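You operate a simulated robot arm through the tools that you are given. There is no shell and no other tool.

You run a simulated robot arm. Do the job below in one go: nothing can be reset, and whatever is moved stays where it is left.

## Task
Buff the cloudy patch off the drawer board and screw the china knob on.
Fine: stand the buffing pad back; the knob is china, so don't drop it. What is to be rubbed or washed off counts as gone when no trace of it is left.

The check looks at the end state, three seconds after you hand in, the way a careful person would. Anything else that was tipped, shoved, dropped, spilled or broken makes it a failure.

## Robot
A 7-joint arm with a two-finger parallel gripper, fixed in place. Base frame: the origin is at the foot of the arm, x ahead of it, y to its left, z up; the work surface is at about z = 0.8. Lengths are in m, angles in degrees, forces in N, time in s.
With the tool pointing down near the work surface it reaches from about 0.1 to 0.66 m from the base axis. Its first joint turns from -66.0 to 66.0 degrees. Payload 1.57 kg.
The TCP is the grasp point between the finger pads, 0.03 m short of the fingertips. In the tool frame z runs along the fingers and y along their closing line. The gripper opens to 0.08 m. The fingers are 0.017 m wide and 0.012 m thick; the gripper's body (0.04 by 0.082 m) begins 0.08 m behind the TCP.
Orientation is that of the tool frame in the base frame, as [roll, pitch, yaw] about the fixed x, y, z axes, in that order (R = Rz(yaw) Ry(pitch) Rx(roll)). With the fingers straight down and closing along the base's y, the tool's x points along the base's -x, its y along +y and its z along -z.

## Interface
- The arm moves only by the tool servo_tool. Its argument "moves" is a list of rows, each an object of numbers (a shift or turn left out is 0, a gripper value left out holds the last): "x", "y", "z": the shift along the base's x, y, z in units of 150 mm (1.0 is 150 mm); "wx", "wy", "wz": the turn, a rotation vector about the base's x, y, z in units of 180 degrees (1.0 is 180 degrees); "gripper": the gripper command, from -1 (shut) to 1 (fully open), values between in proportion. In form: [{"x": .., "y": .., "z": .., "wx": .., "wy": .., "wz": .., "gripper": ..}, ...]. A call has 1 to 20 rows; each row is the pose to reach, as a shift and turn from the pose commanded when the call began. A call with a number of a shift or a turn outside -1 to 1 is refused whole. Each row takes 0.2 s and may step no farther than 0.05 m and 8.6 degrees from the row before; otherwise, or with a gripper value out of range, the whole call is refused. Where a pose cannot be reached the arm comes as near as it can. A force on the tool above 40 N (or 10 N above the force at the start of the call, whichever is more), or a blocked arm, ends the call early, and 0.2 s more pass. Each finger travels about 0.072 m/s and halts on what it meets, pressing with about 41 N; the grip force reading is that of the motor and also rises with nothing between the fingers. The clock runs only during rows and for 0.2 s after the last one: add rows that repeat a pose to give the fingers time. It gives the time, the measured TCP pose, the force on the tool (base axes), the opening and the grip force at its end, in the units of the frame above (readings bear some noise), with the torque about the TCP (base axes, N m) and any sound that the robot's microphone picked up.
- Cameras (640 x 400 px; columns grow to the right, rows downward): "scene" is fixed at [0.0675, 0.4479, 1.419]; the picture's right is [-0.60, -0.80, 0.00], its down [-0.49, 0.37, -0.79] and it looks along [0.63, -0.47, -0.61] (base axes); focal length 329 px, centre (320, 200). "wrist" rides on the gripper at [0.072, -0.007, -0.122] in the tool frame; the picture's right is [0.09, 1.00, 0.00], its down [-0.84, 0.08, -0.54] and it looks along [-0.54, 0.05, 0.84] (tool axes); focal length 238 px, centre (320, 200). There is no depth. A picture from a camera that has moved, and an enlarged one, comes with that camera's place and axes in the base frame and with its lens.
- grab_frame(camera): a new picture of that camera. No time passes.
- enlarge(camera, box): a new picture of the part [left, top, right, bottom] of that camera's present view, enlarged. No time passes.
- finish_job(): hands the job in; it is judged then, once.

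Places have to be worked out from the pictures, the camera data and where the tool is seen. Open the gripper and draw the arm clear of the work before you hand the job in, unless the task says otherwise.

The tools are called after "Request:" as a command line: name --argument value ..., lists and objects as JSON in quotes. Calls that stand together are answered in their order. servo_tool: Moves the arm, as the interface text tells. Its arguments: {"type":"object","properties":{"moves":{"type":"array","items":{"type":"object","properties":{"x":{"type":"number"},"y":{"type":"number"},"z":{"type":"number"},"wx":{"type":"number"},"wy":{"type":"number"},"wz":{"type":"number"},"gripper":{"type":"number"}}}}},"required":["moves"]} The other tools are called the same way: grab_frame (camera) takes a picture; enlarge (camera, box) takes an enlarged picture of a part of a camera's view; finish_job () hands the job in.

At the start:

```text
t: 0.0
tcp_pos: [0.4482, 0.0483, 1.1918]
tcp_rot: [180.0, 0.0, 180.0]
force: [0.2, 0.9, 0.3]
ft_torque: [0.02, -0.02, 0.01]
width: 0.0799
gripper_force: 0.1
```

scene: 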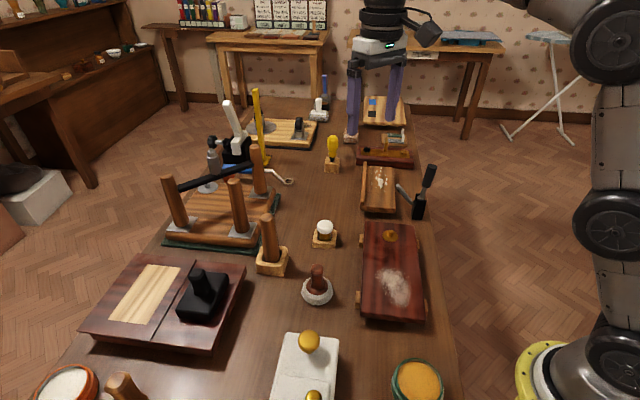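
wrist: 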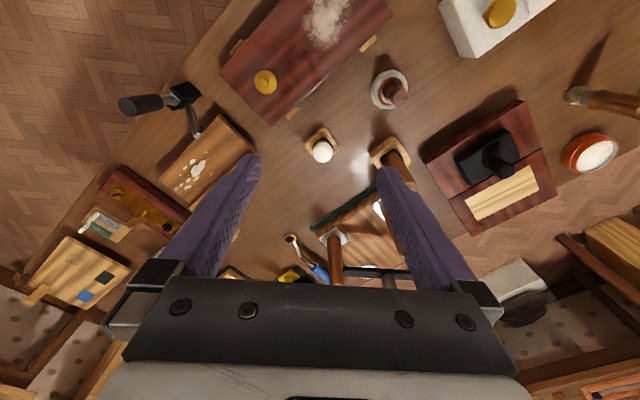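

I see a dark red drawer board with a cloudy patch and a brass piece, a white knob in a wooden stand, and a round fluffy pad with a dark handle. I will take enlarged pictures to identify each one.

Request:
enlarge --camera "scene" --box '[340, 200, 450, 335]'

Request:
enlarge --camera "scene" --box '[250, 200, 350, 320]'

Request:
enlarge --camera "wrist" --box '[210, 0, 430, 180]'

```text
2.96 times, centred on (395, 268) of scene
camera zoom: at [0.0675, 0.4479, 1.419], right [-0.6, -0.8, 0.0], down [-0.49, 0.37, -0.79], along [0.63, -0.47, -0.61], focal length 975 px, centre (98, 0)
```

zoom: 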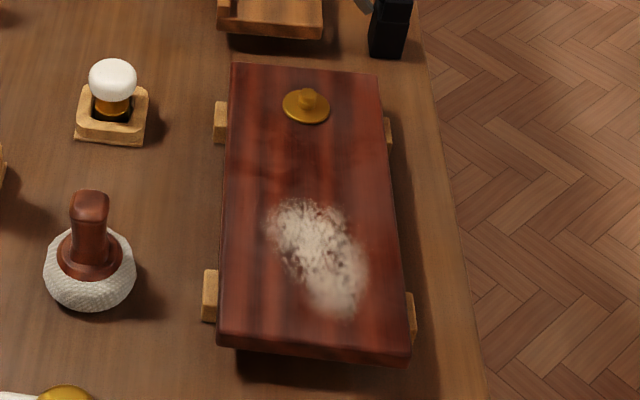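

```text
3.33 times, centred on (300, 260) of scene
camera zoom: at [0.0675, 0.4479, 1.419], right [-0.6, -0.8, 0.0], down [-0.49, 0.37, -0.79], along [0.63, -0.47, -0.61], focal length 1097 px, centre (387, 0)
```

zoom: 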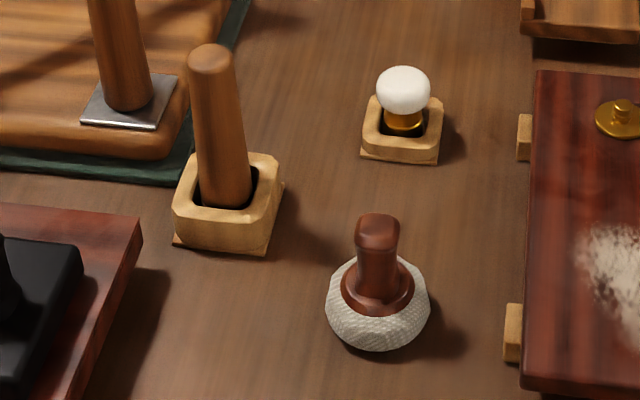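

```text
2.22 times, centred on (320, 90) of wrist
camera zoom: at [0.3765, 0.0417, 1.313], right [-0.09, 1.0, 0.0], down [0.84, 0.08, 0.54], along [0.54, 0.05, -0.84], focal length 530 px, centre (320, 444)
```

zoom: 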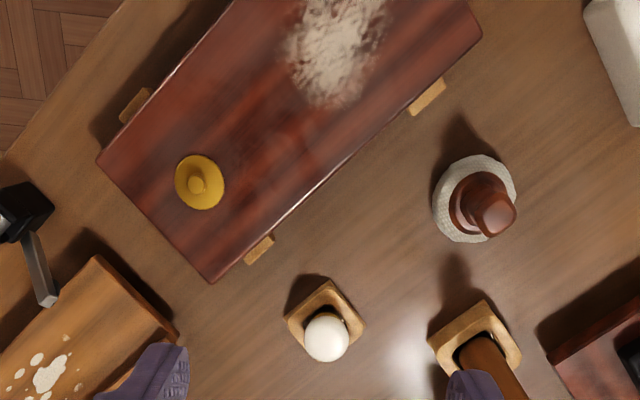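

The wrist and scene rays put the pad handle near (0.435, 0.181), with its top at z≈0.885. The board's stud is near (0.44, -0.05), the patch near (0.335, 0.05) and the knob near (0.557, 0.065). I'll move above the pad with the gripper open for a closer look.

Request:
servo_tool --moves '[{"x": -0.015, "y": 0.15, "z": -0.16, "gripper": 1}, {"x": -0.03, "y": 0.3, "z": -0.32}, {"x": -0.045, "y": 0.45, "z": -0.48}, {"x": -0.06, "y": 0.6, "z": -0.64}, {"x": -0.075, "y": 0.75, "z": -0.8}, {"x": -0.088, "y": 0.885, "z": -0.945}, {"x": -0.088, "y": 0.885, "z": -0.945}]'

Request:
grab_frame --camera "wrist"

Request:
grab_frame --camera "scene"

```text
t: 1.6
tcp_pos: [0.4356, 0.1792, 1.0461]
tcp_rot: [-180.0, 0.0, -180.0]
force: [-0.2, 0.0, 0.6]
ft_torque: [0.0, -0.03, 0.01]
width: 0.08
gripper_force: 0.0
```

```text
taken
camera wrist: at [0.3645, 0.1729, 1.168], right [-0.09, 1.0, 0.0], down [0.84, 0.08, 0.54], along [0.54, 0.05, -0.84], focal length 238 px, centre (320, 200)
```

wrist: 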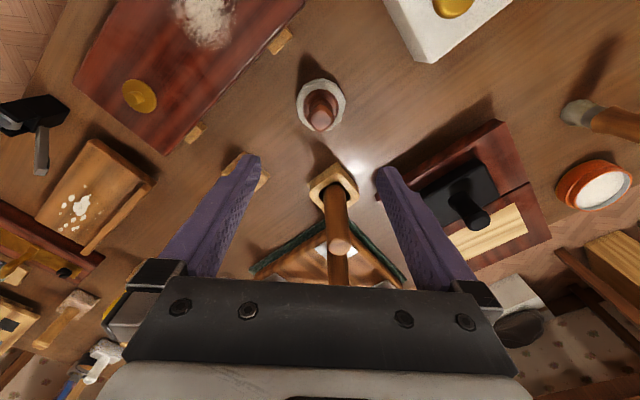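

```text
taken
```

scene: 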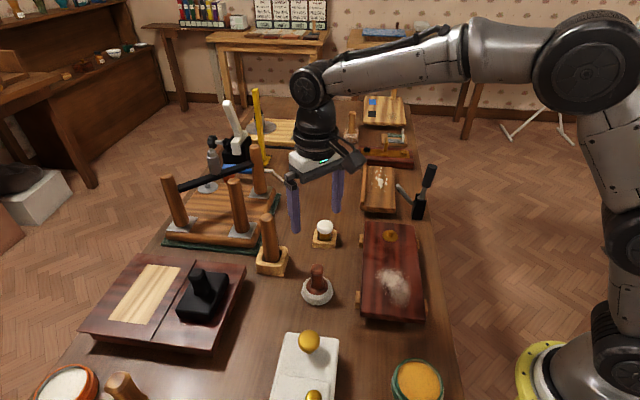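

The pad sits right below the tool at about (0.433, 0.180). I'll zoom in on its handle before going down.

Request:
enlarge --camera "wrist" --box '[270, 60, 370, 150]'

Request:
enlarge --camera "scene" --box '[290, 255, 345, 310]'

```text
4.44 times, centred on (320, 105) of wrist
camera zoom: at [0.3645, 0.1729, 1.168], right [-0.09, 1.0, 0.0], down [0.84, 0.08, 0.54], along [0.54, 0.05, -0.84], focal length 1059 px, centre (320, 622)
```

zoom: 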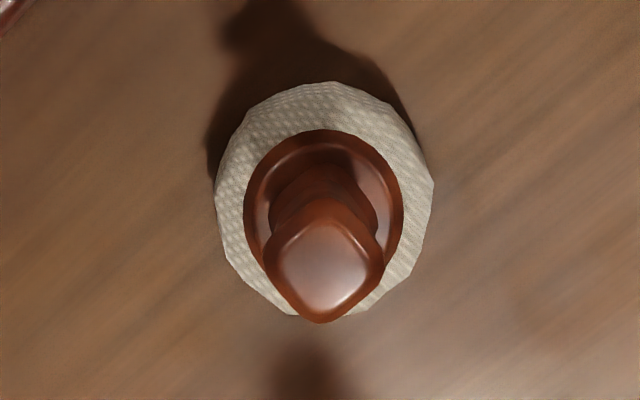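

```text
7.27 times, centred on (318, 282) of scene
camera zoom: at [0.0674, 0.448, 1.419], right [-0.6, -0.8, 0.0], down [-0.49, 0.37, -0.79], along [0.63, -0.47, -0.61], focal length 2394 px, centre (338, -400)
```

zoom: 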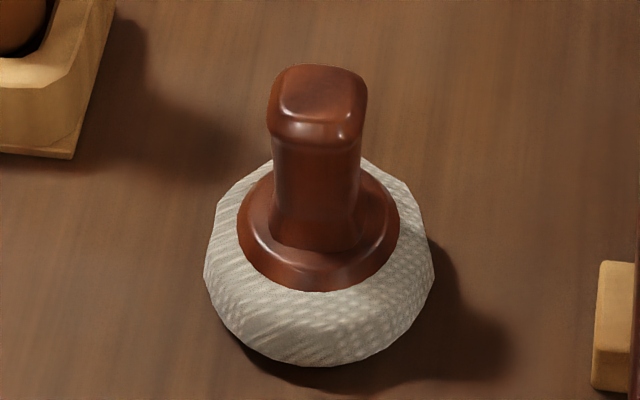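

The handle is a rounded square about 3 cm wide, turned 45° to the base axes. I'll turn the gripper 45° so the fingers close on its flats and drop to z≈0.95, then check again.

Request:
servo_tool --moves '[{"z": -0.1, "wz": 0.0417}, {"z": -0.2, "wz": 0.0833}, {"z": -0.3, "wz": 0.125}, {"z": -0.4, "wz": 0.1667}, {"z": -0.5, "wz": 0.2083}, {"z": -0.6, "wz": 0.25}, {"z": -0.6, "wz": 0.25}]'

Request:
grab_frame --camera "wrist"

Request:
grab_frame --camera "scene"

```text
t: 3.2
tcp_pos: [0.4334, 0.1789, 0.9589]
tcp_rot: [-179.9, 0.0, -134.9]
force: [-0.2, 1.3, -0.1]
ft_torque: [0.03, 0.02, -0.03]
width: 0.0801
gripper_force: 0.0
```

```text
taken
camera wrist: at [0.3883, 0.1251, 1.0807], right [-0.77, 0.64, 0.0], down [0.54, 0.65, 0.54], along [0.35, 0.42, -0.84], focal length 238 px, centre (320, 200)
```

wrist: 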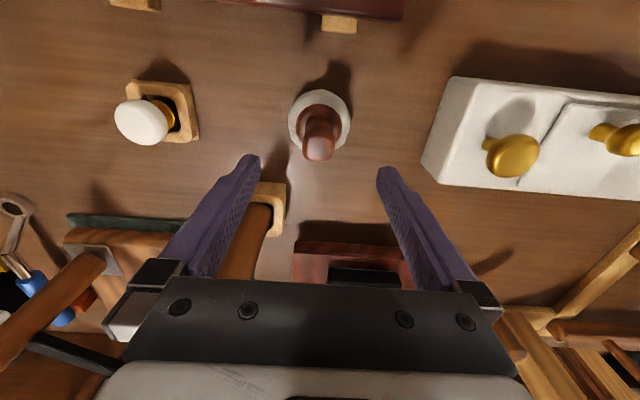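

```text
taken
```

scene: 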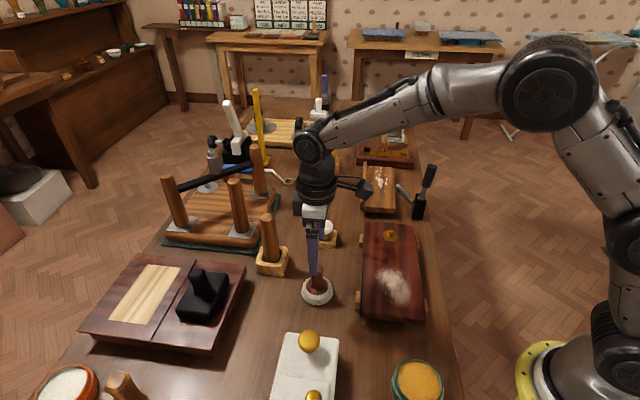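

The handle is centred between the fingers, about (0.433, 0.180). I'll go down to z≈0.872, fingertips on the handle neck, and close.

Request:
servo_tool --moves '[{"z": -0.15}, {"z": -0.3}, {"z": -0.45}, {"z": -0.58}, {"z": -0.58}, {"z": -0.58, "gripper": -1}, {"z": -0.58, "gripper": -1}, {"z": -0.58, "gripper": -1}, {"z": -0.58, "gripper": -1}]'

Request:
grab_frame --camera "wrist"

Request:
enlarge --camera "scene" --box '[270, 200, 370, 320]'

```text
t: 5.2
tcp_pos: [0.4341, 0.1812, 0.8716]
tcp_rot: [180.0, 0.0, -135.1]
force: [1.2, -0.4, 0.5]
ft_torque: [-0.06, -0.07, 0.01]
width: 0.0253
gripper_force: 36.2
```

```text
taken
camera wrist: at [0.388, 0.1263, 0.9949], right [-0.77, 0.64, 0.0], down [0.54, 0.65, 0.54], along [0.35, 0.42, -0.84], focal length 238 px, centre (320, 200)
```

wrist: 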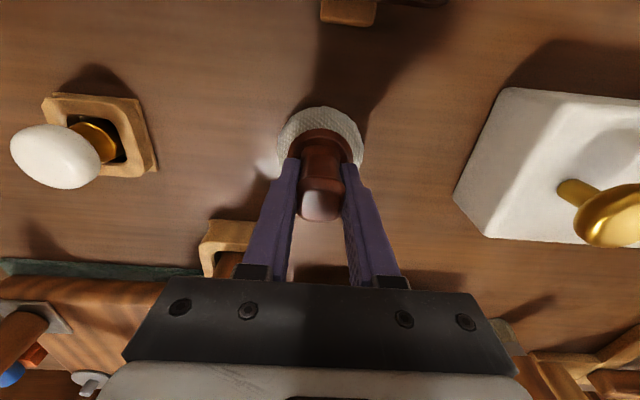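

```text
3.33 times, centred on (320, 260) of scene
camera zoom: at [0.0675, 0.4479, 1.419], right [-0.6, -0.8, 0.0], down [-0.49, 0.37, -0.79], along [0.63, -0.47, -0.61], focal length 1097 px, centre (320, 0)
```

zoom: 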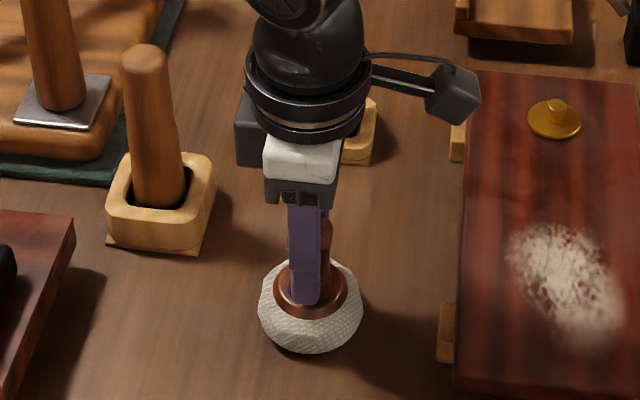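

The pad is held firmly, grip width 0.025; its standing place is TCP (0.4345, 0.181, 0.873) at yaw -135. I'll lift it and carry it over the patch centre, near (0.332, 0.050), staying well above the board.

Request:
servo_tool --moves '[{"z": 0.15}, {"z": 0.35}, {"z": 0.55}, {"x": -0.115, "y": -0.146, "z": 0.55}, {"x": -0.23, "y": -0.292, "z": 0.55}, {"x": -0.345, "y": -0.438, "z": 0.55}, {"x": -0.46, "y": -0.584, "z": 0.55}, {"x": -0.575, "y": -0.73, "z": 0.55}, {"x": -0.685, "y": -0.877, "z": 0.55}, {"x": -0.685, "y": -0.877, "z": 0.5}]'

Request:
grab_frame --camera "wrist"

Request:
enlarge --camera "scene" --box '[330, 200, 450, 335]'

```text
t: 7.4
tcp_pos: [0.3294, 0.0484, 0.9473]
tcp_rot: [-180.0, 0.0, -135.0]
force: [0.1, 0.0, 0.3]
ft_torque: [0.01, 0.0, 0.01]
width: 0.0
gripper_force: 21.6
```

```text
taken
camera wrist: at [0.2846, -0.007, 1.0691], right [-0.77, 0.64, 0.0], down [0.54, 0.65, 0.54], along [0.35, 0.42, -0.84], focal length 238 px, centre (320, 200)
```

wrist: 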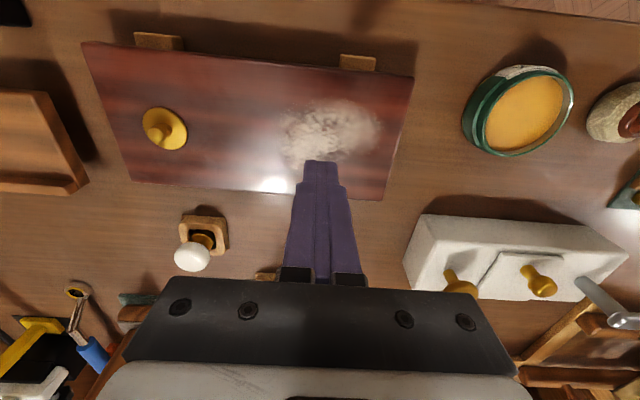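

```text
2.96 times, centred on (390, 268) of scene
camera zoom: at [0.0674, 0.4479, 1.419], right [-0.6, -0.8, 0.0], down [-0.49, 0.37, -0.79], along [0.63, -0.47, -0.61], focal length 975 px, centre (113, 0)
```

zoom: 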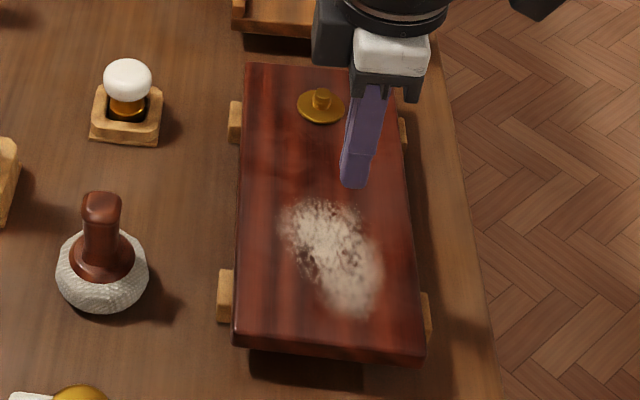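

The width reads 0 and the pad still stands upright near where it was, so the fingers slipped off the handle during the lift. I'll open, go back above it and take a closer look.

Request:
servo_tool --moves '[{"z": 0.1, "gripper": 1}, {"x": 0.115, "y": 0.146, "z": 0.12}, {"x": 0.23, "y": 0.292, "z": 0.12}, {"x": 0.345, "y": 0.438, "z": 0.12}, {"x": 0.46, "y": 0.584, "z": 0.12}, {"x": 0.575, "y": 0.73, "z": 0.12}, {"x": 0.685, "y": 0.877, "z": 0.12}, {"x": 0.685, "y": 0.877, "z": 0.12}]'

Request:
grab_frame --camera "wrist"

Request:
enlarge --camera "wrist" --box '[260, 60, 380, 180]'

Request:
enlarge --camera "scene" --box '[280, 250, 355, 315]'

```text
t: 9.2
tcp_pos: [0.4329, 0.1823, 0.9662]
tcp_rot: [180.0, 0.1, -134.9]
force: [1.1, -0.4, -0.4]
ft_torque: [0.0, 0.01, 0.01]
width: 0.0801
gripper_force: 0.0
```

```text
taken
camera wrist: at [0.3872, 0.1265, 1.0878], right [-0.77, 0.64, 0.0], down [0.54, 0.65, 0.54], along [0.35, 0.42, -0.84], focal length 238 px, centre (320, 200)
```

wrist: 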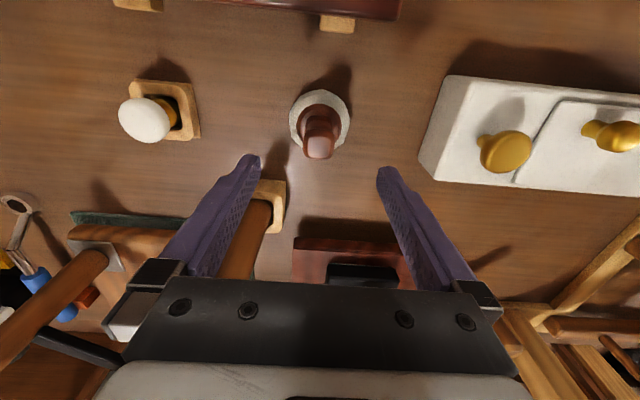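

```text
3.33 times, centred on (320, 120) of wrist
camera zoom: at [0.3872, 0.1265, 1.0878], right [-0.77, 0.64, 0.0], down [0.54, 0.65, 0.54], along [0.35, 0.42, -0.84], focal length 794 px, centre (320, 467)
```

zoom: 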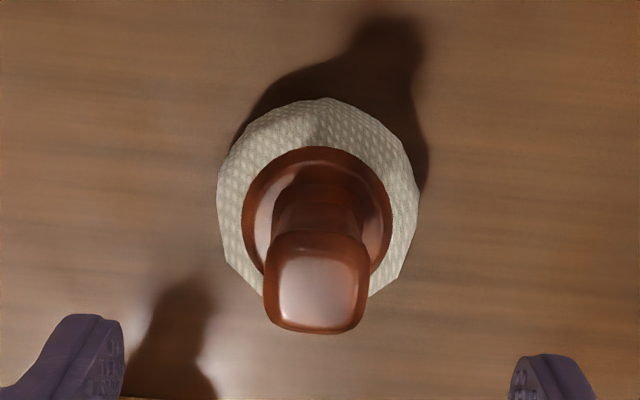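

```text
6.15 times, centred on (318, 282) of scene
camera zoom: at [0.0675, 0.448, 1.419], right [-0.6, -0.8, 0.0], down [-0.49, 0.37, -0.79], along [0.63, -0.47, -0.61], focal length 2026 px, centre (335, -308)
```

zoom: 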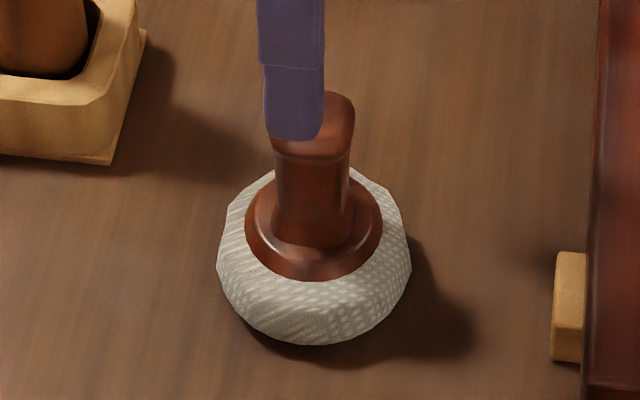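

The pad is upright and unharmed at about the same place, and its handle has a narrower neck under a bulb. I'll grip slightly lower (z≈0.869), give the fingers more time, then lift only a few millimetres and check the readings.

Request:
servo_tool --moves '[{"z": -0.2}, {"z": -0.4}, {"z": -0.55}, {"z": -0.647}, {"z": -0.647}, {"z": -0.647, "gripper": -1}, {"z": -0.647, "gripper": -1}, {"z": -0.647, "gripper": -1}, {"z": -0.647, "gripper": -1}, {"z": -0.647, "gripper": -1}, {"z": -0.647, "gripper": -1}, {"z": -0.647, "gripper": -1}]'

Request:
enlarge --camera "scene" --box '[280, 230, 355, 315]'

Request:
enlarge --camera "wrist" --box '[240, 80, 400, 260]'

```text
t: 11.8
tcp_pos: [0.4341, 0.1822, 0.8683]
tcp_rot: [180.0, 0.0, -135.0]
force: [0.0, -0.2, 0.4]
ft_torque: [0.01, -0.02, 0.04]
width: 0.0254
gripper_force: 37.5
```

```text
4.71 times, centred on (318, 272) of scene
camera zoom: at [0.0675, 0.4479, 1.419], right [-0.6, -0.8, 0.0], down [-0.49, 0.37, -0.79], along [0.63, -0.47, -0.61], focal length 1549 px, centre (332, -141)
```

zoom: 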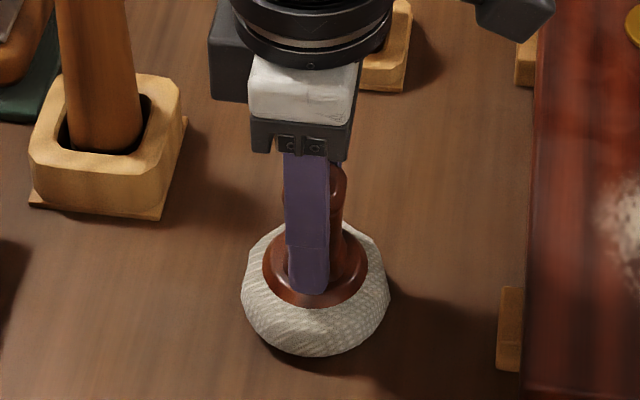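

```text
2.22 times, centred on (320, 170) of wrist
camera zoom: at [0.3894, 0.1269, 0.9904], right [-0.77, 0.64, 0.0], down [0.54, 0.65, 0.54], along [0.35, 0.42, -0.84], focal length 530 px, centre (320, 267)
```

zoom: 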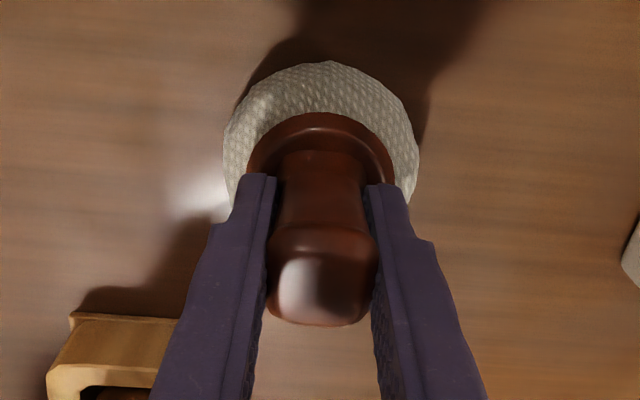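

The fingers hold the handle on both sides (width 0.0254). I'll lift slowly by a few millimetres to see whether it holds.

Request:
servo_tool --moves '[{"z": 0.007}, {"z": 0.014}, {"z": 0.02}, {"z": 0.027}, {"z": 0.034}, {"z": 0.04}, {"z": 0.04}]'

Request:
enlarge --camera "scene" --box '[280, 230, 355, 315]'

Request:
enlarge --camera "wrist" --box '[240, 80, 400, 260]'

```text
t: 13.4
tcp_pos: [0.4354, 0.181, 0.8741]
tcp_rot: [-180.0, 0.0, -135.0]
force: [-0.4, 0.5, -1.0]
ft_torque: [-0.02, 0.02, 0.04]
width: 0.0253
gripper_force: 37.2
```

```text
4.71 times, centred on (318, 272) of scene
camera zoom: at [0.0675, 0.4479, 1.419], right [-0.6, -0.8, 0.0], down [-0.49, 0.37, -0.79], along [0.63, -0.47, -0.61], focal length 1549 px, centre (332, -141)
```

zoom: 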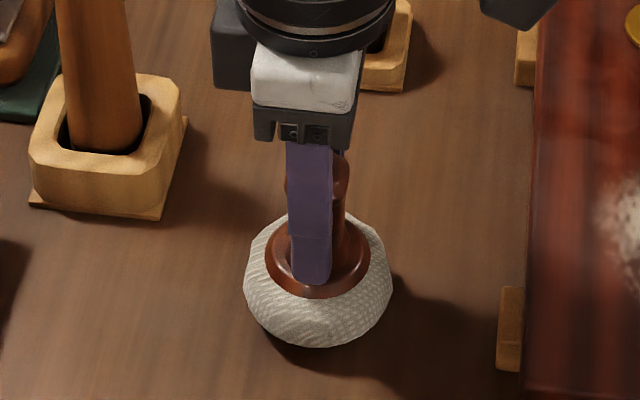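

```text
2.22 times, centred on (320, 170) of wrist
camera zoom: at [0.3895, 0.1253, 0.996], right [-0.77, 0.64, 0.0], down [0.54, 0.65, 0.54], along [0.35, 0.42, -0.84], focal length 530 px, centre (320, 267)
```

zoom: 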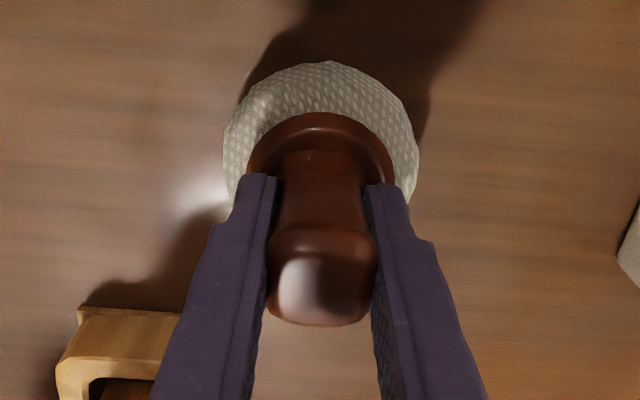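

The pad rose with the fingers and about 1 N of weight shows, so slow lifting works. I'll keep lifting gently and check again.

Request:
servo_tool --moves '[{"z": 0.02}, {"z": 0.05}, {"z": 0.08}, {"z": 0.115}, {"z": 0.15}, {"z": 0.185}, {"z": 0.22}, {"z": 0.255}, {"z": 0.29}, {"z": 0.325}, {"z": 0.36}, {"z": 0.395}, {"z": 0.43}, {"z": 0.46}, {"z": 0.49}, {"z": 0.52}, {"z": 0.533}, {"z": 0.533}]'

Request:
grab_frame --camera "wrist"

Request:
enlarge --camera "scene" --box '[270, 200, 370, 315]'

```text
t: 17.2
tcp_pos: [0.4361, 0.1808, 0.9533]
tcp_rot: [180.0, 0.1, -135.0]
force: [0.9, 0.3, -0.5]
ft_torque: [0.0, -0.01, 0.01]
width: 0.0254
gripper_force: 36.8
```

```text
taken
camera wrist: at [0.39, 0.1248, 1.0761], right [-0.77, 0.64, 0.0], down [0.54, 0.65, 0.54], along [0.35, 0.42, -0.84], focal length 238 px, centre (320, 200)
```

wrist: 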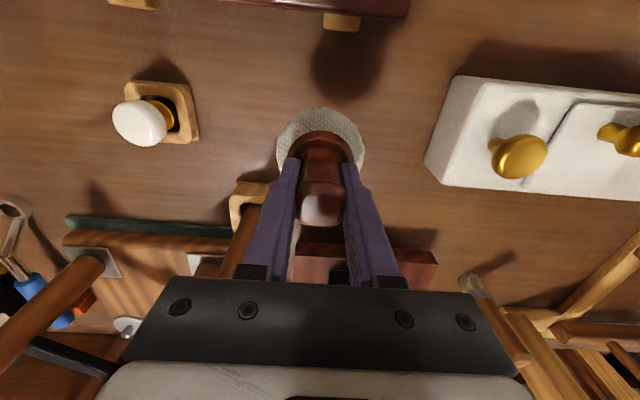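

```text
3.48 times, centred on (320, 258) of scene
camera zoom: at [0.0675, 0.4479, 1.419], right [-0.6, -0.8, 0.0], down [-0.49, 0.37, -0.79], along [0.63, -0.47, -0.61], focal length 1145 px, centre (320, 0)
```

zoom: 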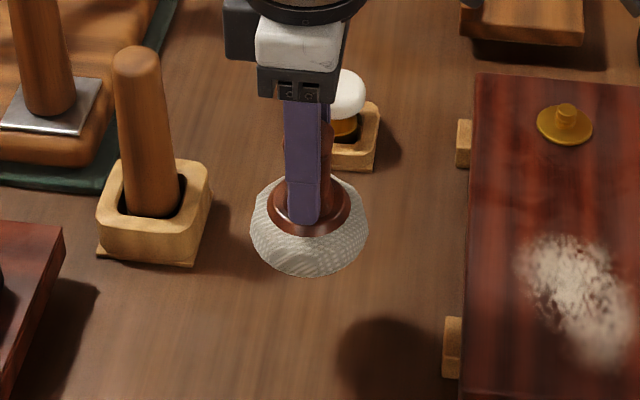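

The pad is lifted and steady in the grip. I'll carry it slowly over the patch centre.

Request:
servo_tool --moves '[{"x": -0.02, "y": -0.026}, {"x": -0.056, "y": -0.072}, {"x": -0.1, "y": -0.128}, {"x": -0.146, "y": -0.187}, {"x": -0.192, "y": -0.246}, {"x": -0.238, "y": -0.305}, {"x": -0.284, "y": -0.364}, {"x": -0.33, "y": -0.423}, {"x": -0.376, "y": -0.482}, {"x": -0.422, "y": -0.541}, {"x": -0.468, "y": -0.6}, {"x": -0.514, "y": -0.659}, {"x": -0.56, "y": -0.717}, {"x": -0.606, "y": -0.776}, {"x": -0.645, "y": -0.826}, {"x": -0.672, "y": -0.86}, {"x": -0.685, "y": -0.877}, {"x": -0.685, "y": -0.877}]'

Request:
grab_frame --camera "wrist"

Request:
enlarge --camera "scene" --box '[330, 180, 450, 330]'

```text
t: 21.0
tcp_pos: [0.3321, 0.0483, 0.9553]
tcp_rot: [-180.0, 0.0, -135.1]
force: [0.3, -0.3, -0.5]
ft_torque: [0.0, 0.0, -0.02]
width: 0.0251
gripper_force: 36.1
```

```text
taken
camera wrist: at [0.2868, -0.0064, 1.0756], right [-0.77, 0.64, 0.0], down [0.54, 0.65, 0.54], along [0.35, 0.42, -0.84], focal length 238 px, centre (320, 200)
```

wrist: 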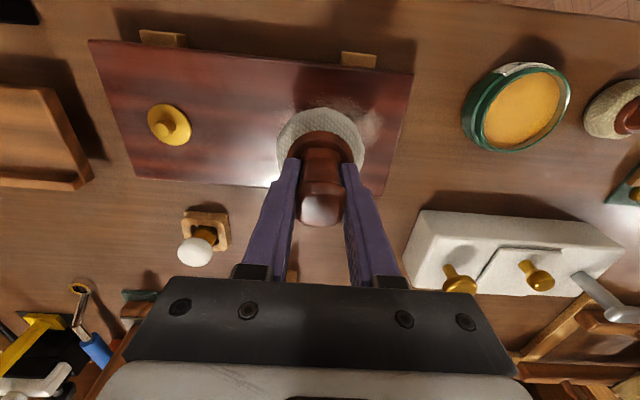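

```text
2.67 times, centred on (390, 255) of scene
camera zoom: at [0.0675, 0.4479, 1.419], right [-0.6, -0.8, 0.0], down [-0.49, 0.37, -0.79], along [0.63, -0.47, -0.61], focal length 878 px, centre (133, 53)
```

zoom: 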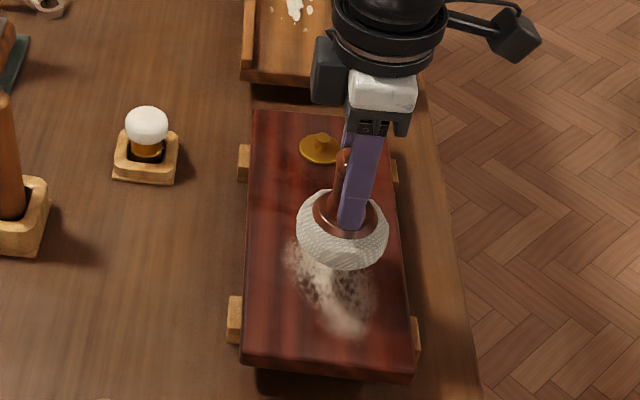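

The pad is over the patch, its bottom estimated at 0.886. I'll lower it slowly and feel for contact.

Request:
servo_tool --moves '[{"z": -0.04}, {"z": -0.08}, {"z": -0.12}, {"z": -0.16}, {"z": -0.2}, {"z": -0.225}, {"z": -0.24}, {"z": -0.255}, {"z": -0.267}]'

```text
t: 23.0
tcp_pos: [0.3319, 0.0493, 0.9151]
tcp_rot: [-179.9, 0.0, -135.1]
force: [-0.5, 1.3, 0.0]
ft_torque: [-0.03, -0.01, 0.02]
width: 0.0252
gripper_force: 37.0
```

No contact yet at 0.915. I'll go on in 1.5–2 mm steps.

Request:
servo_tool --moves '[{"z": -0.013}, {"z": -0.026}, {"z": -0.039}, {"z": -0.052}]'

Request:
enlarge --camera "scene" --box '[340, 210, 440, 330]'

```text
t: 24.1
tcp_pos: [0.3335, 0.0495, 0.9104]
tcp_rot: [-179.8, 0.3, -134.9]
force: [-2.0, -1.0, 7.1]
ft_torque: [0.17, 0.19, 0.01]
width: 0.0249
gripper_force: 36.7
stopped in row 4: the force on the tool passed its limit at 43 N (the readings are from after the stop); the commanded pose is now the measured one
```

```text
3.33 times, centred on (390, 270) of scene
camera zoom: at [0.0673, 0.4479, 1.4191], right [-0.6, -0.8, 0.0], down [-0.49, 0.37, -0.79], along [0.63, -0.47, -0.61], focal length 1097 px, centre (87, -33)
```

zoom: 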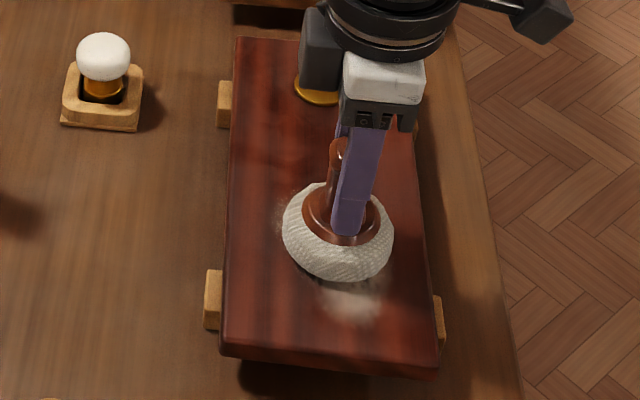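

Contact came with the TCP at about 0.910, so the board top is near 0.841, and the arm now rests there with about 7 N. I'll make a short test stroke along the board and watch the force.

Request:
servo_tool --moves '[{"x": 0.04, "y": -0.04}, {"x": 0.08, "y": -0.08}, {"x": 0.12, "y": -0.12}, {"x": 0.16, "y": -0.16}, {"x": 0.2, "y": -0.2}, {"x": 0.24, "y": -0.24}]'

Request:
enlarge --camera "scene" --box '[340, 210, 440, 330]'

Request:
grab_frame --camera "wrist"

```text
t: 25.5
tcp_pos: [0.368, 0.0127, 0.9102]
tcp_rot: [-179.9, 0.3, -135.0]
force: [-6.2, 5.6, 14.3]
ft_torque: [0.56, 0.15, 0.11]
width: 0.0253
gripper_force: 36.9
```

```text
3.33 times, centred on (390, 270) of scene
camera zoom: at [0.0672, 0.4481, 1.419], right [-0.6, -0.8, 0.0], down [-0.49, 0.37, -0.79], along [0.63, -0.47, -0.61], focal length 1097 px, centre (87, -33)
```

zoom: 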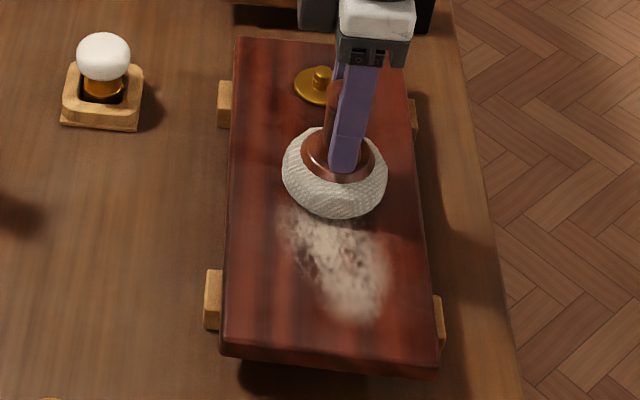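

```text
taken
camera wrist: at [0.3218, -0.0415, 1.0317], right [-0.77, 0.64, 0.0], down [0.53, 0.65, 0.54], along [0.35, 0.42, -0.84], focal length 238 px, centre (320, 200)
```

wrist: 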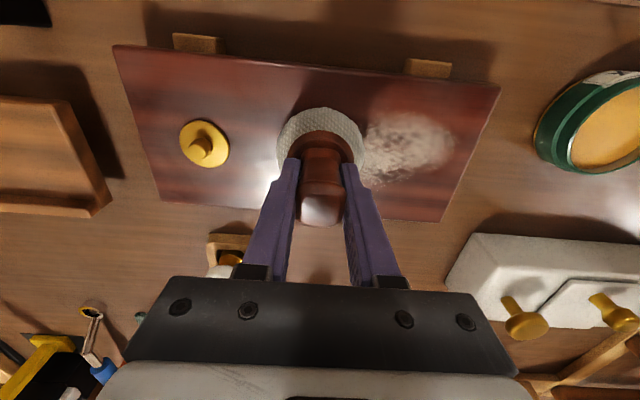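

The normal force is 8–14 N and the board stays put; the patch already looks thinner under the stroke. I'll do long overlapping strokes: back along the middle line, then the side toward the table middle.

Request:
servo_tool --moves '[{"x": -0.06, "y": 0.06}, {"x": -0.12, "y": 0.12}, {"x": -0.18, "y": 0.18}, {"x": -0.24, "y": 0.24}, {"x": -0.3, "y": 0.3}, {"x": -0.36, "y": 0.36}, {"x": -0.42, "y": 0.42}, {"x": -0.48, "y": 0.48}, {"x": -0.528, "y": 0.528}, {"x": -0.478, "y": 0.578}, {"x": -0.428, "y": 0.628}, {"x": -0.368, "y": 0.568}, {"x": -0.308, "y": 0.508}, {"x": -0.248, "y": 0.448}, {"x": -0.188, "y": 0.388}, {"x": -0.128, "y": 0.328}, {"x": -0.068, "y": 0.268}, {"x": -0.008, "y": 0.208}, {"x": 0.052, "y": 0.148}, {"x": 0.1, "y": 0.1}]'

Request:
enlarge --camera "scene" --box '[340, 210, 440, 330]'

Request:
grab_frame --camera "wrist"

```text
t: 29.7
tcp_pos: [0.3855, 0.0293, 0.9109]
tcp_rot: [-179.8, 0.4, -135.0]
force: [-8.7, 7.5, 22.3]
ft_torque: [0.49, 0.56, 0.01]
width: 0.0252
gripper_force: 36.7
```

```text
3.33 times, centred on (390, 270) of scene
camera zoom: at [0.067, 0.4481, 1.419], right [-0.6, -0.8, 0.0], down [-0.49, 0.37, -0.79], along [0.63, -0.47, -0.61], focal length 1097 px, centre (87, -33)
```

zoom: 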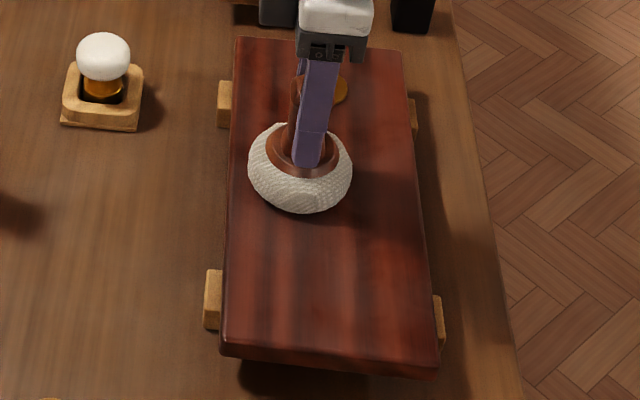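

```text
taken
camera wrist: at [0.3388, -0.0263, 1.0314], right [-0.77, 0.64, 0.0], down [0.53, 0.65, 0.55], along [0.35, 0.42, -0.84], focal length 238 px, centre (320, 200)
```

wrist: 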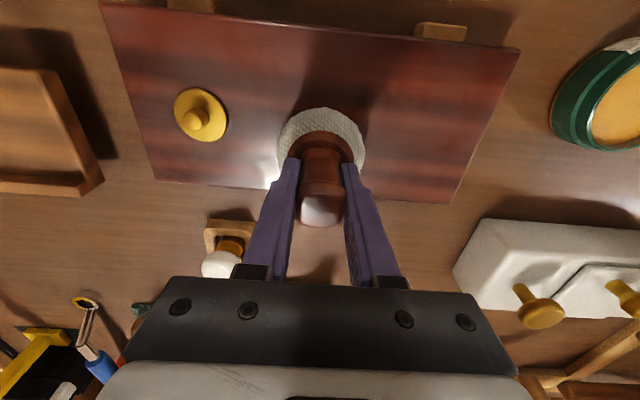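

The patch looks gone already. I'll do one more pass along the outer side to leave no faint trace, with slightly less pressure, and then lift to inspect.

Request:
servo_tool --moves '[{"x": -0.06, "y": -0.06, "z": 0.003}, {"x": -0.12, "y": -0.12, "z": 0.004}, {"x": -0.18, "y": -0.18, "z": 0.004}, {"x": -0.22, "y": -0.22, "z": 0.004}, {"x": -0.28, "y": -0.16, "z": 0.004}, {"x": -0.34, "y": -0.1, "z": 0.004}, {"x": -0.4, "y": -0.04, "z": 0.004}, {"x": -0.46, "y": 0.02, "z": 0.004}, {"x": -0.52, "y": 0.08, "z": 0.004}, {"x": -0.58, "y": 0.14, "z": 0.004}, {"x": -0.64, "y": 0.2, "z": 0.004}, {"x": -0.7, "y": 0.26, "z": 0.004}, {"x": -0.74, "y": 0.3, "z": 0.004}, {"x": -0.69, "y": 0.35, "z": 0.004}, {"x": -0.63, "y": 0.29, "z": 0.004}, {"x": -0.57, "y": 0.23, "z": 0.004}, {"x": -0.51, "y": 0.17, "z": 0.004}, {"x": -0.45, "y": 0.11, "z": 0.004}, {"x": -0.39, "y": 0.05, "z": 0.004}, {"x": -0.33, "y": -0.01, "z": 0.004}]'

Request:
enlarge --camera "scene" --box '[340, 210, 440, 330]'

```text
t: 33.9
tcp_pos: [0.3337, 0.0275, 0.9098]
tcp_rot: [-179.8, 0.3, -134.9]
force: [-9.2, 8.9, 28.4]
ft_torque: [0.52, 0.66, -0.05]
width: 0.0253
gripper_force: 36.6
```

```text
3.33 times, centred on (390, 270) of scene
camera zoom: at [0.0669, 0.4482, 1.419], right [-0.6, -0.8, 0.0], down [-0.49, 0.37, -0.79], along [0.63, -0.47, -0.61], focal length 1097 px, centre (87, -33)
```

zoom: 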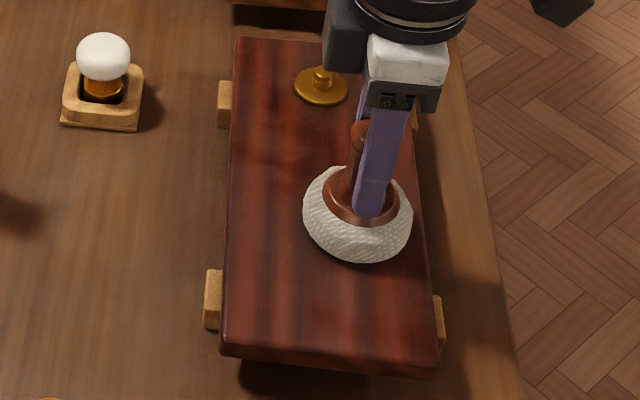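

I'll lift the pad gently off the board and look for any leftover trace.

Request:
servo_tool --moves '[{"z": 0.01}, {"z": 0.025}, {"z": 0.05}, {"z": 0.08}, {"z": 0.115}, {"z": 0.15}, {"z": 0.185}, {"z": 0.22}, {"z": 0.255}, {"z": 0.285}, {"z": 0.3}, {"z": 0.3}]'

Request:
enlarge --camera "scene" --box '[340, 210, 440, 330]'

Request:
grab_frame --camera "wrist"

```text
t: 36.5
tcp_pos: [0.3338, 0.0264, 0.9551]
tcp_rot: [-179.8, 0.2, -135.0]
force: [0.1, -0.1, -1.1]
ft_torque: [-0.02, 0.01, 0.01]
width: 0.0253
gripper_force: 36.6
```

```text
3.33 times, centred on (390, 270) of scene
camera zoom: at [0.0675, 0.4479, 1.419], right [-0.6, -0.8, 0.0], down [-0.49, 0.37, -0.79], along [0.63, -0.47, -0.61], focal length 1097 px, centre (87, -33)
```

zoom: 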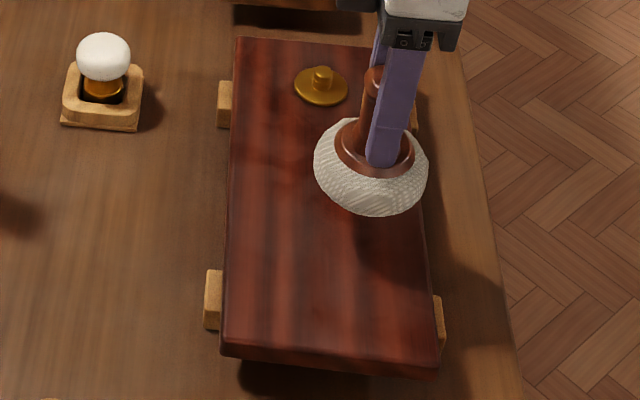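

```text
taken
camera wrist: at [0.2874, -0.0282, 1.0769], right [-0.77, 0.64, 0.0], down [0.53, 0.65, 0.54], along [0.35, 0.42, -0.84], focal length 238 px, centre (320, 200)
```

wrist: 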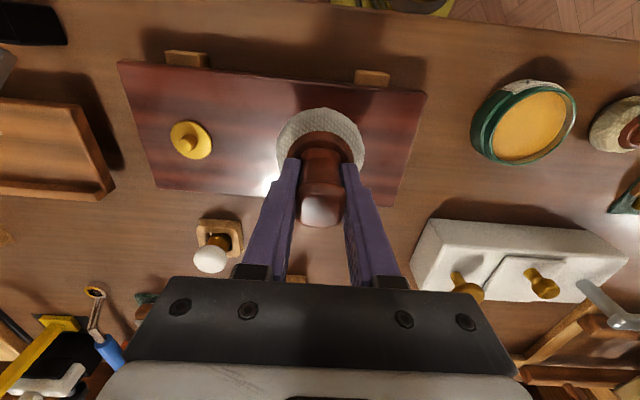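

The pad hangs straight in the grip. I'll carry it slowly back to just short of its standing place and inspect the bare board from there.

Request:
servo_tool --moves '[{"x": 0.02, "y": 0.03}, {"x": 0.055, "y": 0.085}, {"x": 0.095, "y": 0.145}, {"x": 0.137, "y": 0.207}, {"x": 0.18, "y": 0.27}, {"x": 0.223, "y": 0.333}, {"x": 0.266, "y": 0.396}, {"x": 0.309, "y": 0.46}, {"x": 0.352, "y": 0.523}, {"x": 0.395, "y": 0.587}, {"x": 0.438, "y": 0.65}, {"x": 0.481, "y": 0.714}, {"x": 0.524, "y": 0.778}, {"x": 0.565, "y": 0.84}, {"x": 0.605, "y": 0.9}, {"x": 0.635, "y": 0.95}, {"x": 0.655, "y": 0.985}, {"x": 0.665, "y": 1.0}, {"x": 0.665, "y": 1.0}]'

Request:
enlarge --camera "scene" --box '[350, 210, 440, 330]'

Request:
grab_frame --camera "wrist"

Request:
enlarge --camera "scene" --box '[270, 200, 370, 320]'

```text
t: 40.5
tcp_pos: [0.4343, 0.1788, 0.9549]
tcp_rot: [-179.8, 0.2, -135.0]
force: [0.1, -0.1, -0.9]
ft_torque: [0.05, 0.0, 0.02]
width: 0.0252
gripper_force: 36.6
```

```text
3.33 times, centred on (395, 270) of scene
camera zoom: at [0.0675, 0.448, 1.419], right [-0.6, -0.8, 0.0], down [-0.49, 0.37, -0.79], along [0.63, -0.47, -0.61], focal length 1097 px, centre (70, -33)
```

zoom: 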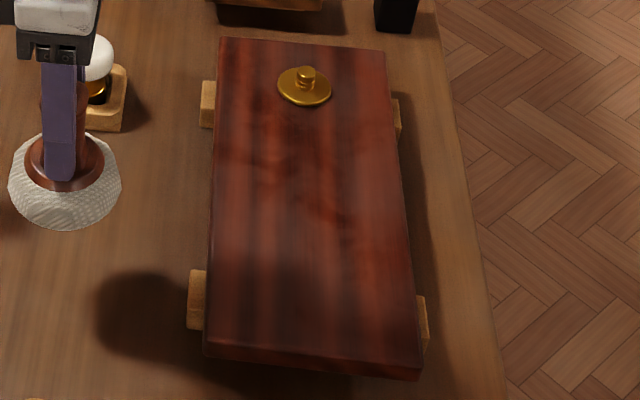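

```text
taken
camera wrist: at [0.388, 0.1221, 1.0763], right [-0.77, 0.64, 0.0], down [0.53, 0.65, 0.54], along [0.35, 0.42, -0.84], focal length 238 px, centre (320, 200)
```

wrist: 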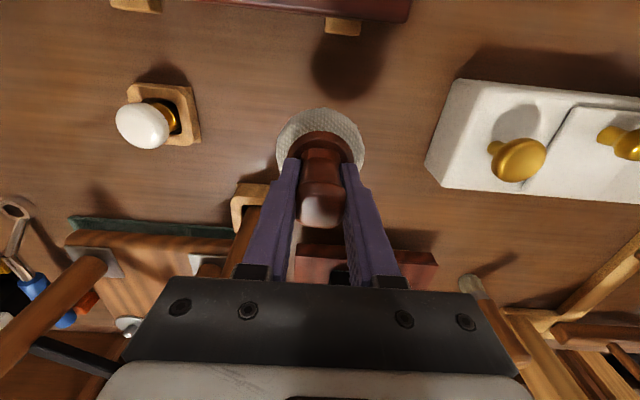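

```text
3.33 times, centred on (320, 260) of scene
camera zoom: at [0.0675, 0.448, 1.419], right [-0.6, -0.8, 0.0], down [-0.49, 0.37, -0.79], along [0.63, -0.47, -0.61], focal length 1097 px, centre (320, 0)
```

zoom: 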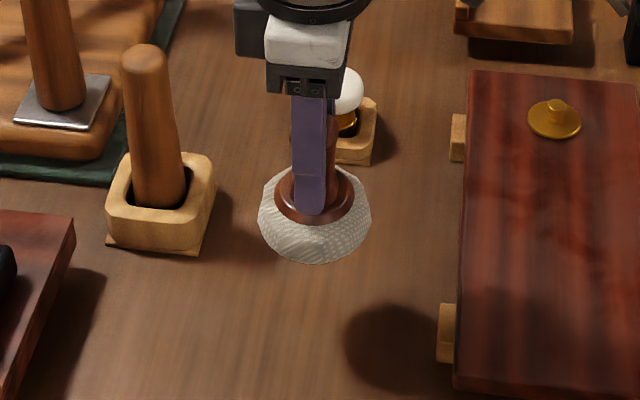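

The board looks clean; I'll zoom in harder on the former patch area to be sure.

Request:
enlarge --camera "scene" --box '[370, 245, 420, 325]'

Request:
enlarge --camera "scene" --box '[362, 220, 422, 275]'

```text
5.00 times, centred on (395, 285) of scene
camera zoom: at [0.0675, 0.448, 1.419], right [-0.6, -0.8, 0.0], down [-0.49, 0.37, -0.79], along [0.63, -0.47, -0.61], focal length 1646 px, centre (-55, -225)
```

zoom: 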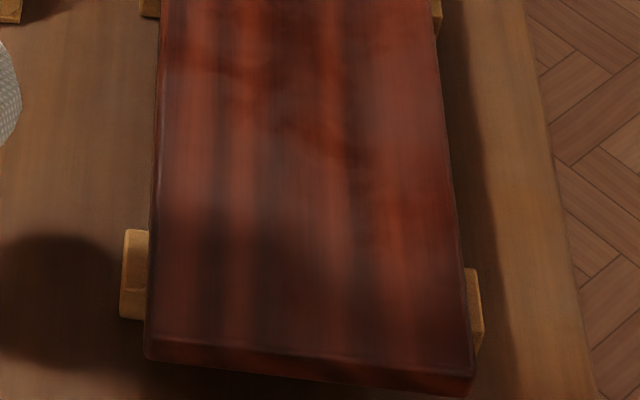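

```text
7.27 times, centred on (392, 248) of scene
camera zoom: at [0.0675, 0.448, 1.419], right [-0.6, -0.8, 0.0], down [-0.49, 0.37, -0.79], along [0.63, -0.47, -0.61], focal length 2394 px, centre (-204, -146)
```

zoom: 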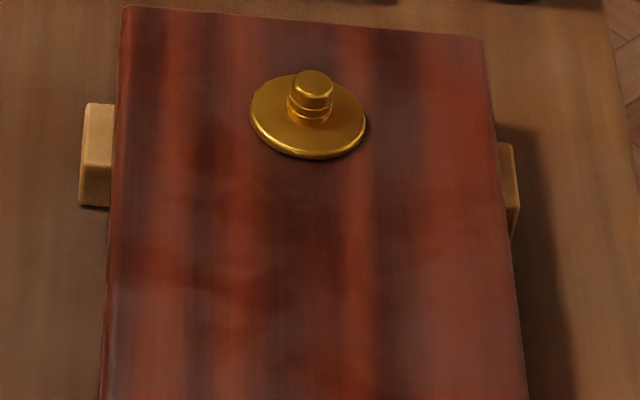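

It looks clean, but I want a closer view before parking the pad. I'll shift so the wrist camera sees the former patch area beside the pad.

Request:
servo_tool --moves '[{"x": -0.03, "y": -0.05}, {"x": -0.075, "y": -0.125}, {"x": -0.12, "y": -0.2}, {"x": -0.165, "y": -0.275}, {"x": -0.21, "y": -0.35}, {"x": -0.25, "y": -0.41}, {"x": -0.27, "y": -0.44}, {"x": -0.27, "y": -0.44}]'

Request:
grab_frame --camera "wrist"

Request:
enlarge --camera "wrist" --box '[180, 0, 460, 150]'

```text
t: 42.3
tcp_pos: [0.3926, 0.1103, 0.9558]
tcp_rot: [-179.8, 0.3, -135.0]
force: [-0.4, 1.1, -0.9]
ft_torque: [0.0, -0.01, -0.02]
width: 0.0253
gripper_force: 36.8
```

```text
taken
camera wrist: at [0.3469, 0.0549, 1.0761], right [-0.77, 0.64, 0.0], down [0.53, 0.65, 0.54], along [0.35, 0.42, -0.84], focal length 238 px, centre (320, 200)
```

wrist: 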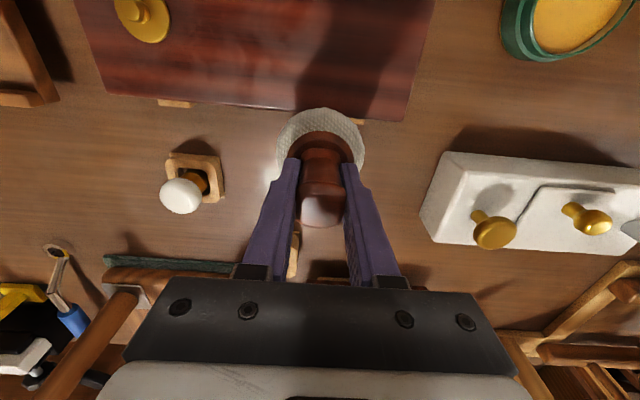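

```text
2.29 times, centred on (320, 75) of wrist
camera zoom: at [0.3469, 0.0549, 1.0761], right [-0.77, 0.64, 0.0], down [0.53, 0.65, 0.54], along [0.35, 0.42, -0.84], focal length 545 px, centre (320, 486)
```

zoom: 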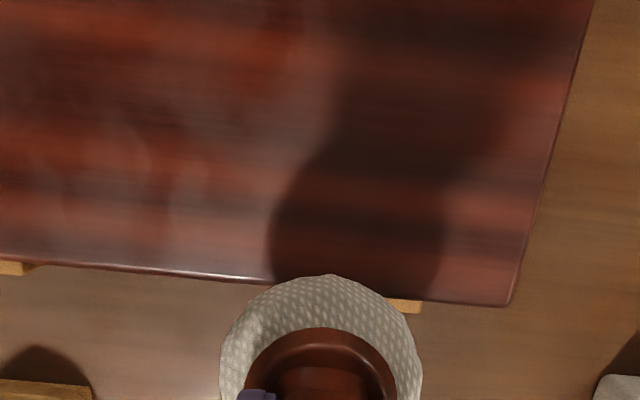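

The former patch area looks clear. I'll zoom on a faint swirl at the left, nearer the stud, to tell wood figure from residue.

Request:
enlarge --camera "wrist" --box '[160, 0, 300, 110]'

Request:
enlarge --camera "wrist" --box '[280, 0, 420, 110]'

Request:
enlarge --camera "scene" --box '[360, 220, 430, 325]'

```text
3.64 times, centred on (230, 55) of wrist
camera zoom: at [0.3469, 0.0549, 1.0761], right [-0.77, 0.64, 0.0], down [0.53, 0.65, 0.54], along [0.35, 0.42, -0.84], focal length 867 px, centre (647, 727)
```

zoom: 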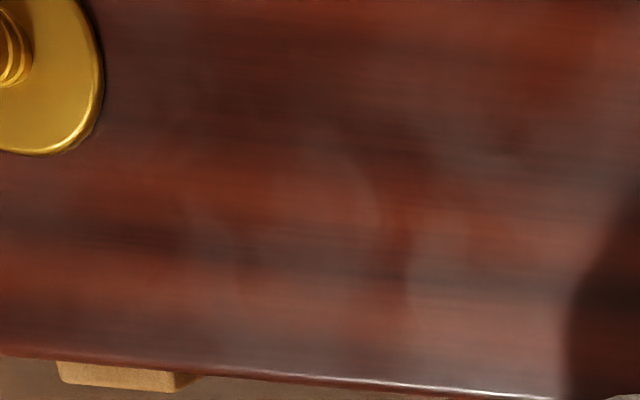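

```text
3.64 times, centred on (350, 55) of wrist
camera zoom: at [0.3469, 0.0549, 1.0761], right [-0.77, 0.64, 0.0], down [0.53, 0.65, 0.54], along [0.35, 0.42, -0.84], focal length 867 px, centre (211, 727)
```

zoom: 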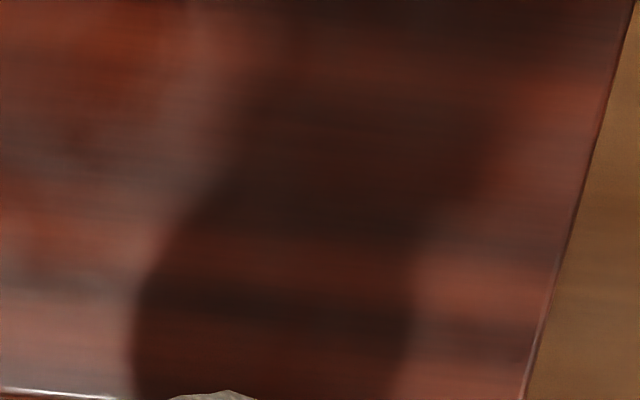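

```text
3.81 times, centred on (395, 272) of scene
camera zoom: at [0.0675, 0.4479, 1.419], right [-0.6, -0.8, 0.0], down [-0.49, 0.37, -0.79], along [0.63, -0.47, -0.61], focal length 1254 px, centre (34, -76)
```

zoom: 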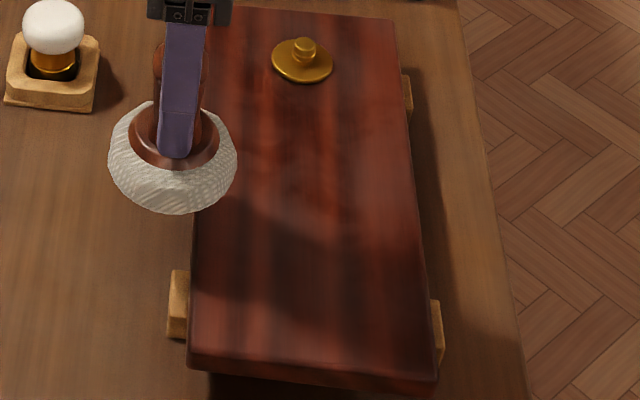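

The swirl shifts with the lighting, so it is only sheen and shadow, but "no trace" is strict. While I hold the pad I'll run one more full pass, starting over the board's near end.

Request:
servo_tool --moves '[{"x": -0.03}, {"x": -0.09, "y": -0.005}, {"x": -0.16, "y": -0.01}, {"x": -0.23, "y": -0.014}, {"x": -0.3, "y": -0.018}, {"x": -0.37, "y": -0.022}, {"x": -0.44, "y": -0.026}, {"x": -0.51, "y": -0.03}, {"x": -0.57, "y": -0.033}, {"x": -0.602, "y": -0.033}, {"x": -0.602, "y": -0.033, "z": -0.05}, {"x": -0.602, "y": -0.033, "z": -0.11}, {"x": -0.602, "y": -0.033, "z": -0.17}, {"x": -0.602, "y": -0.033, "z": -0.22}, {"x": -0.602, "y": -0.033, "z": -0.255}, {"x": -0.602, "y": -0.033, "z": -0.27}, {"x": -0.602, "y": -0.033, "z": -0.28}, {"x": -0.602, "y": -0.033, "z": -0.287}, {"x": -0.602, "y": -0.033, "z": -0.291}]'

```text
t: 46.3
tcp_pos: [0.3032, 0.1055, 0.9117]
tcp_rot: [-179.8, 0.2, -135.0]
force: [-0.9, -0.9, -0.9]
ft_torque: [-0.01, -0.03, -0.04]
width: 0.0252
gripper_force: 36.5
```

No contact yet at 0.912; I'll lower in half-millimetre steps.

Request:
servo_tool --moves '[{"z": -0.003}, {"z": -0.006}, {"z": -0.009}]'

```text
t: 47.1
tcp_pos: [0.3044, 0.1051, 0.9101]
tcp_rot: [-179.8, 0.2, -135.0]
force: [0.2, -0.3, -0.1]
ft_torque: [0.02, 0.04, -0.01]
width: 0.025
gripper_force: 37.1
```

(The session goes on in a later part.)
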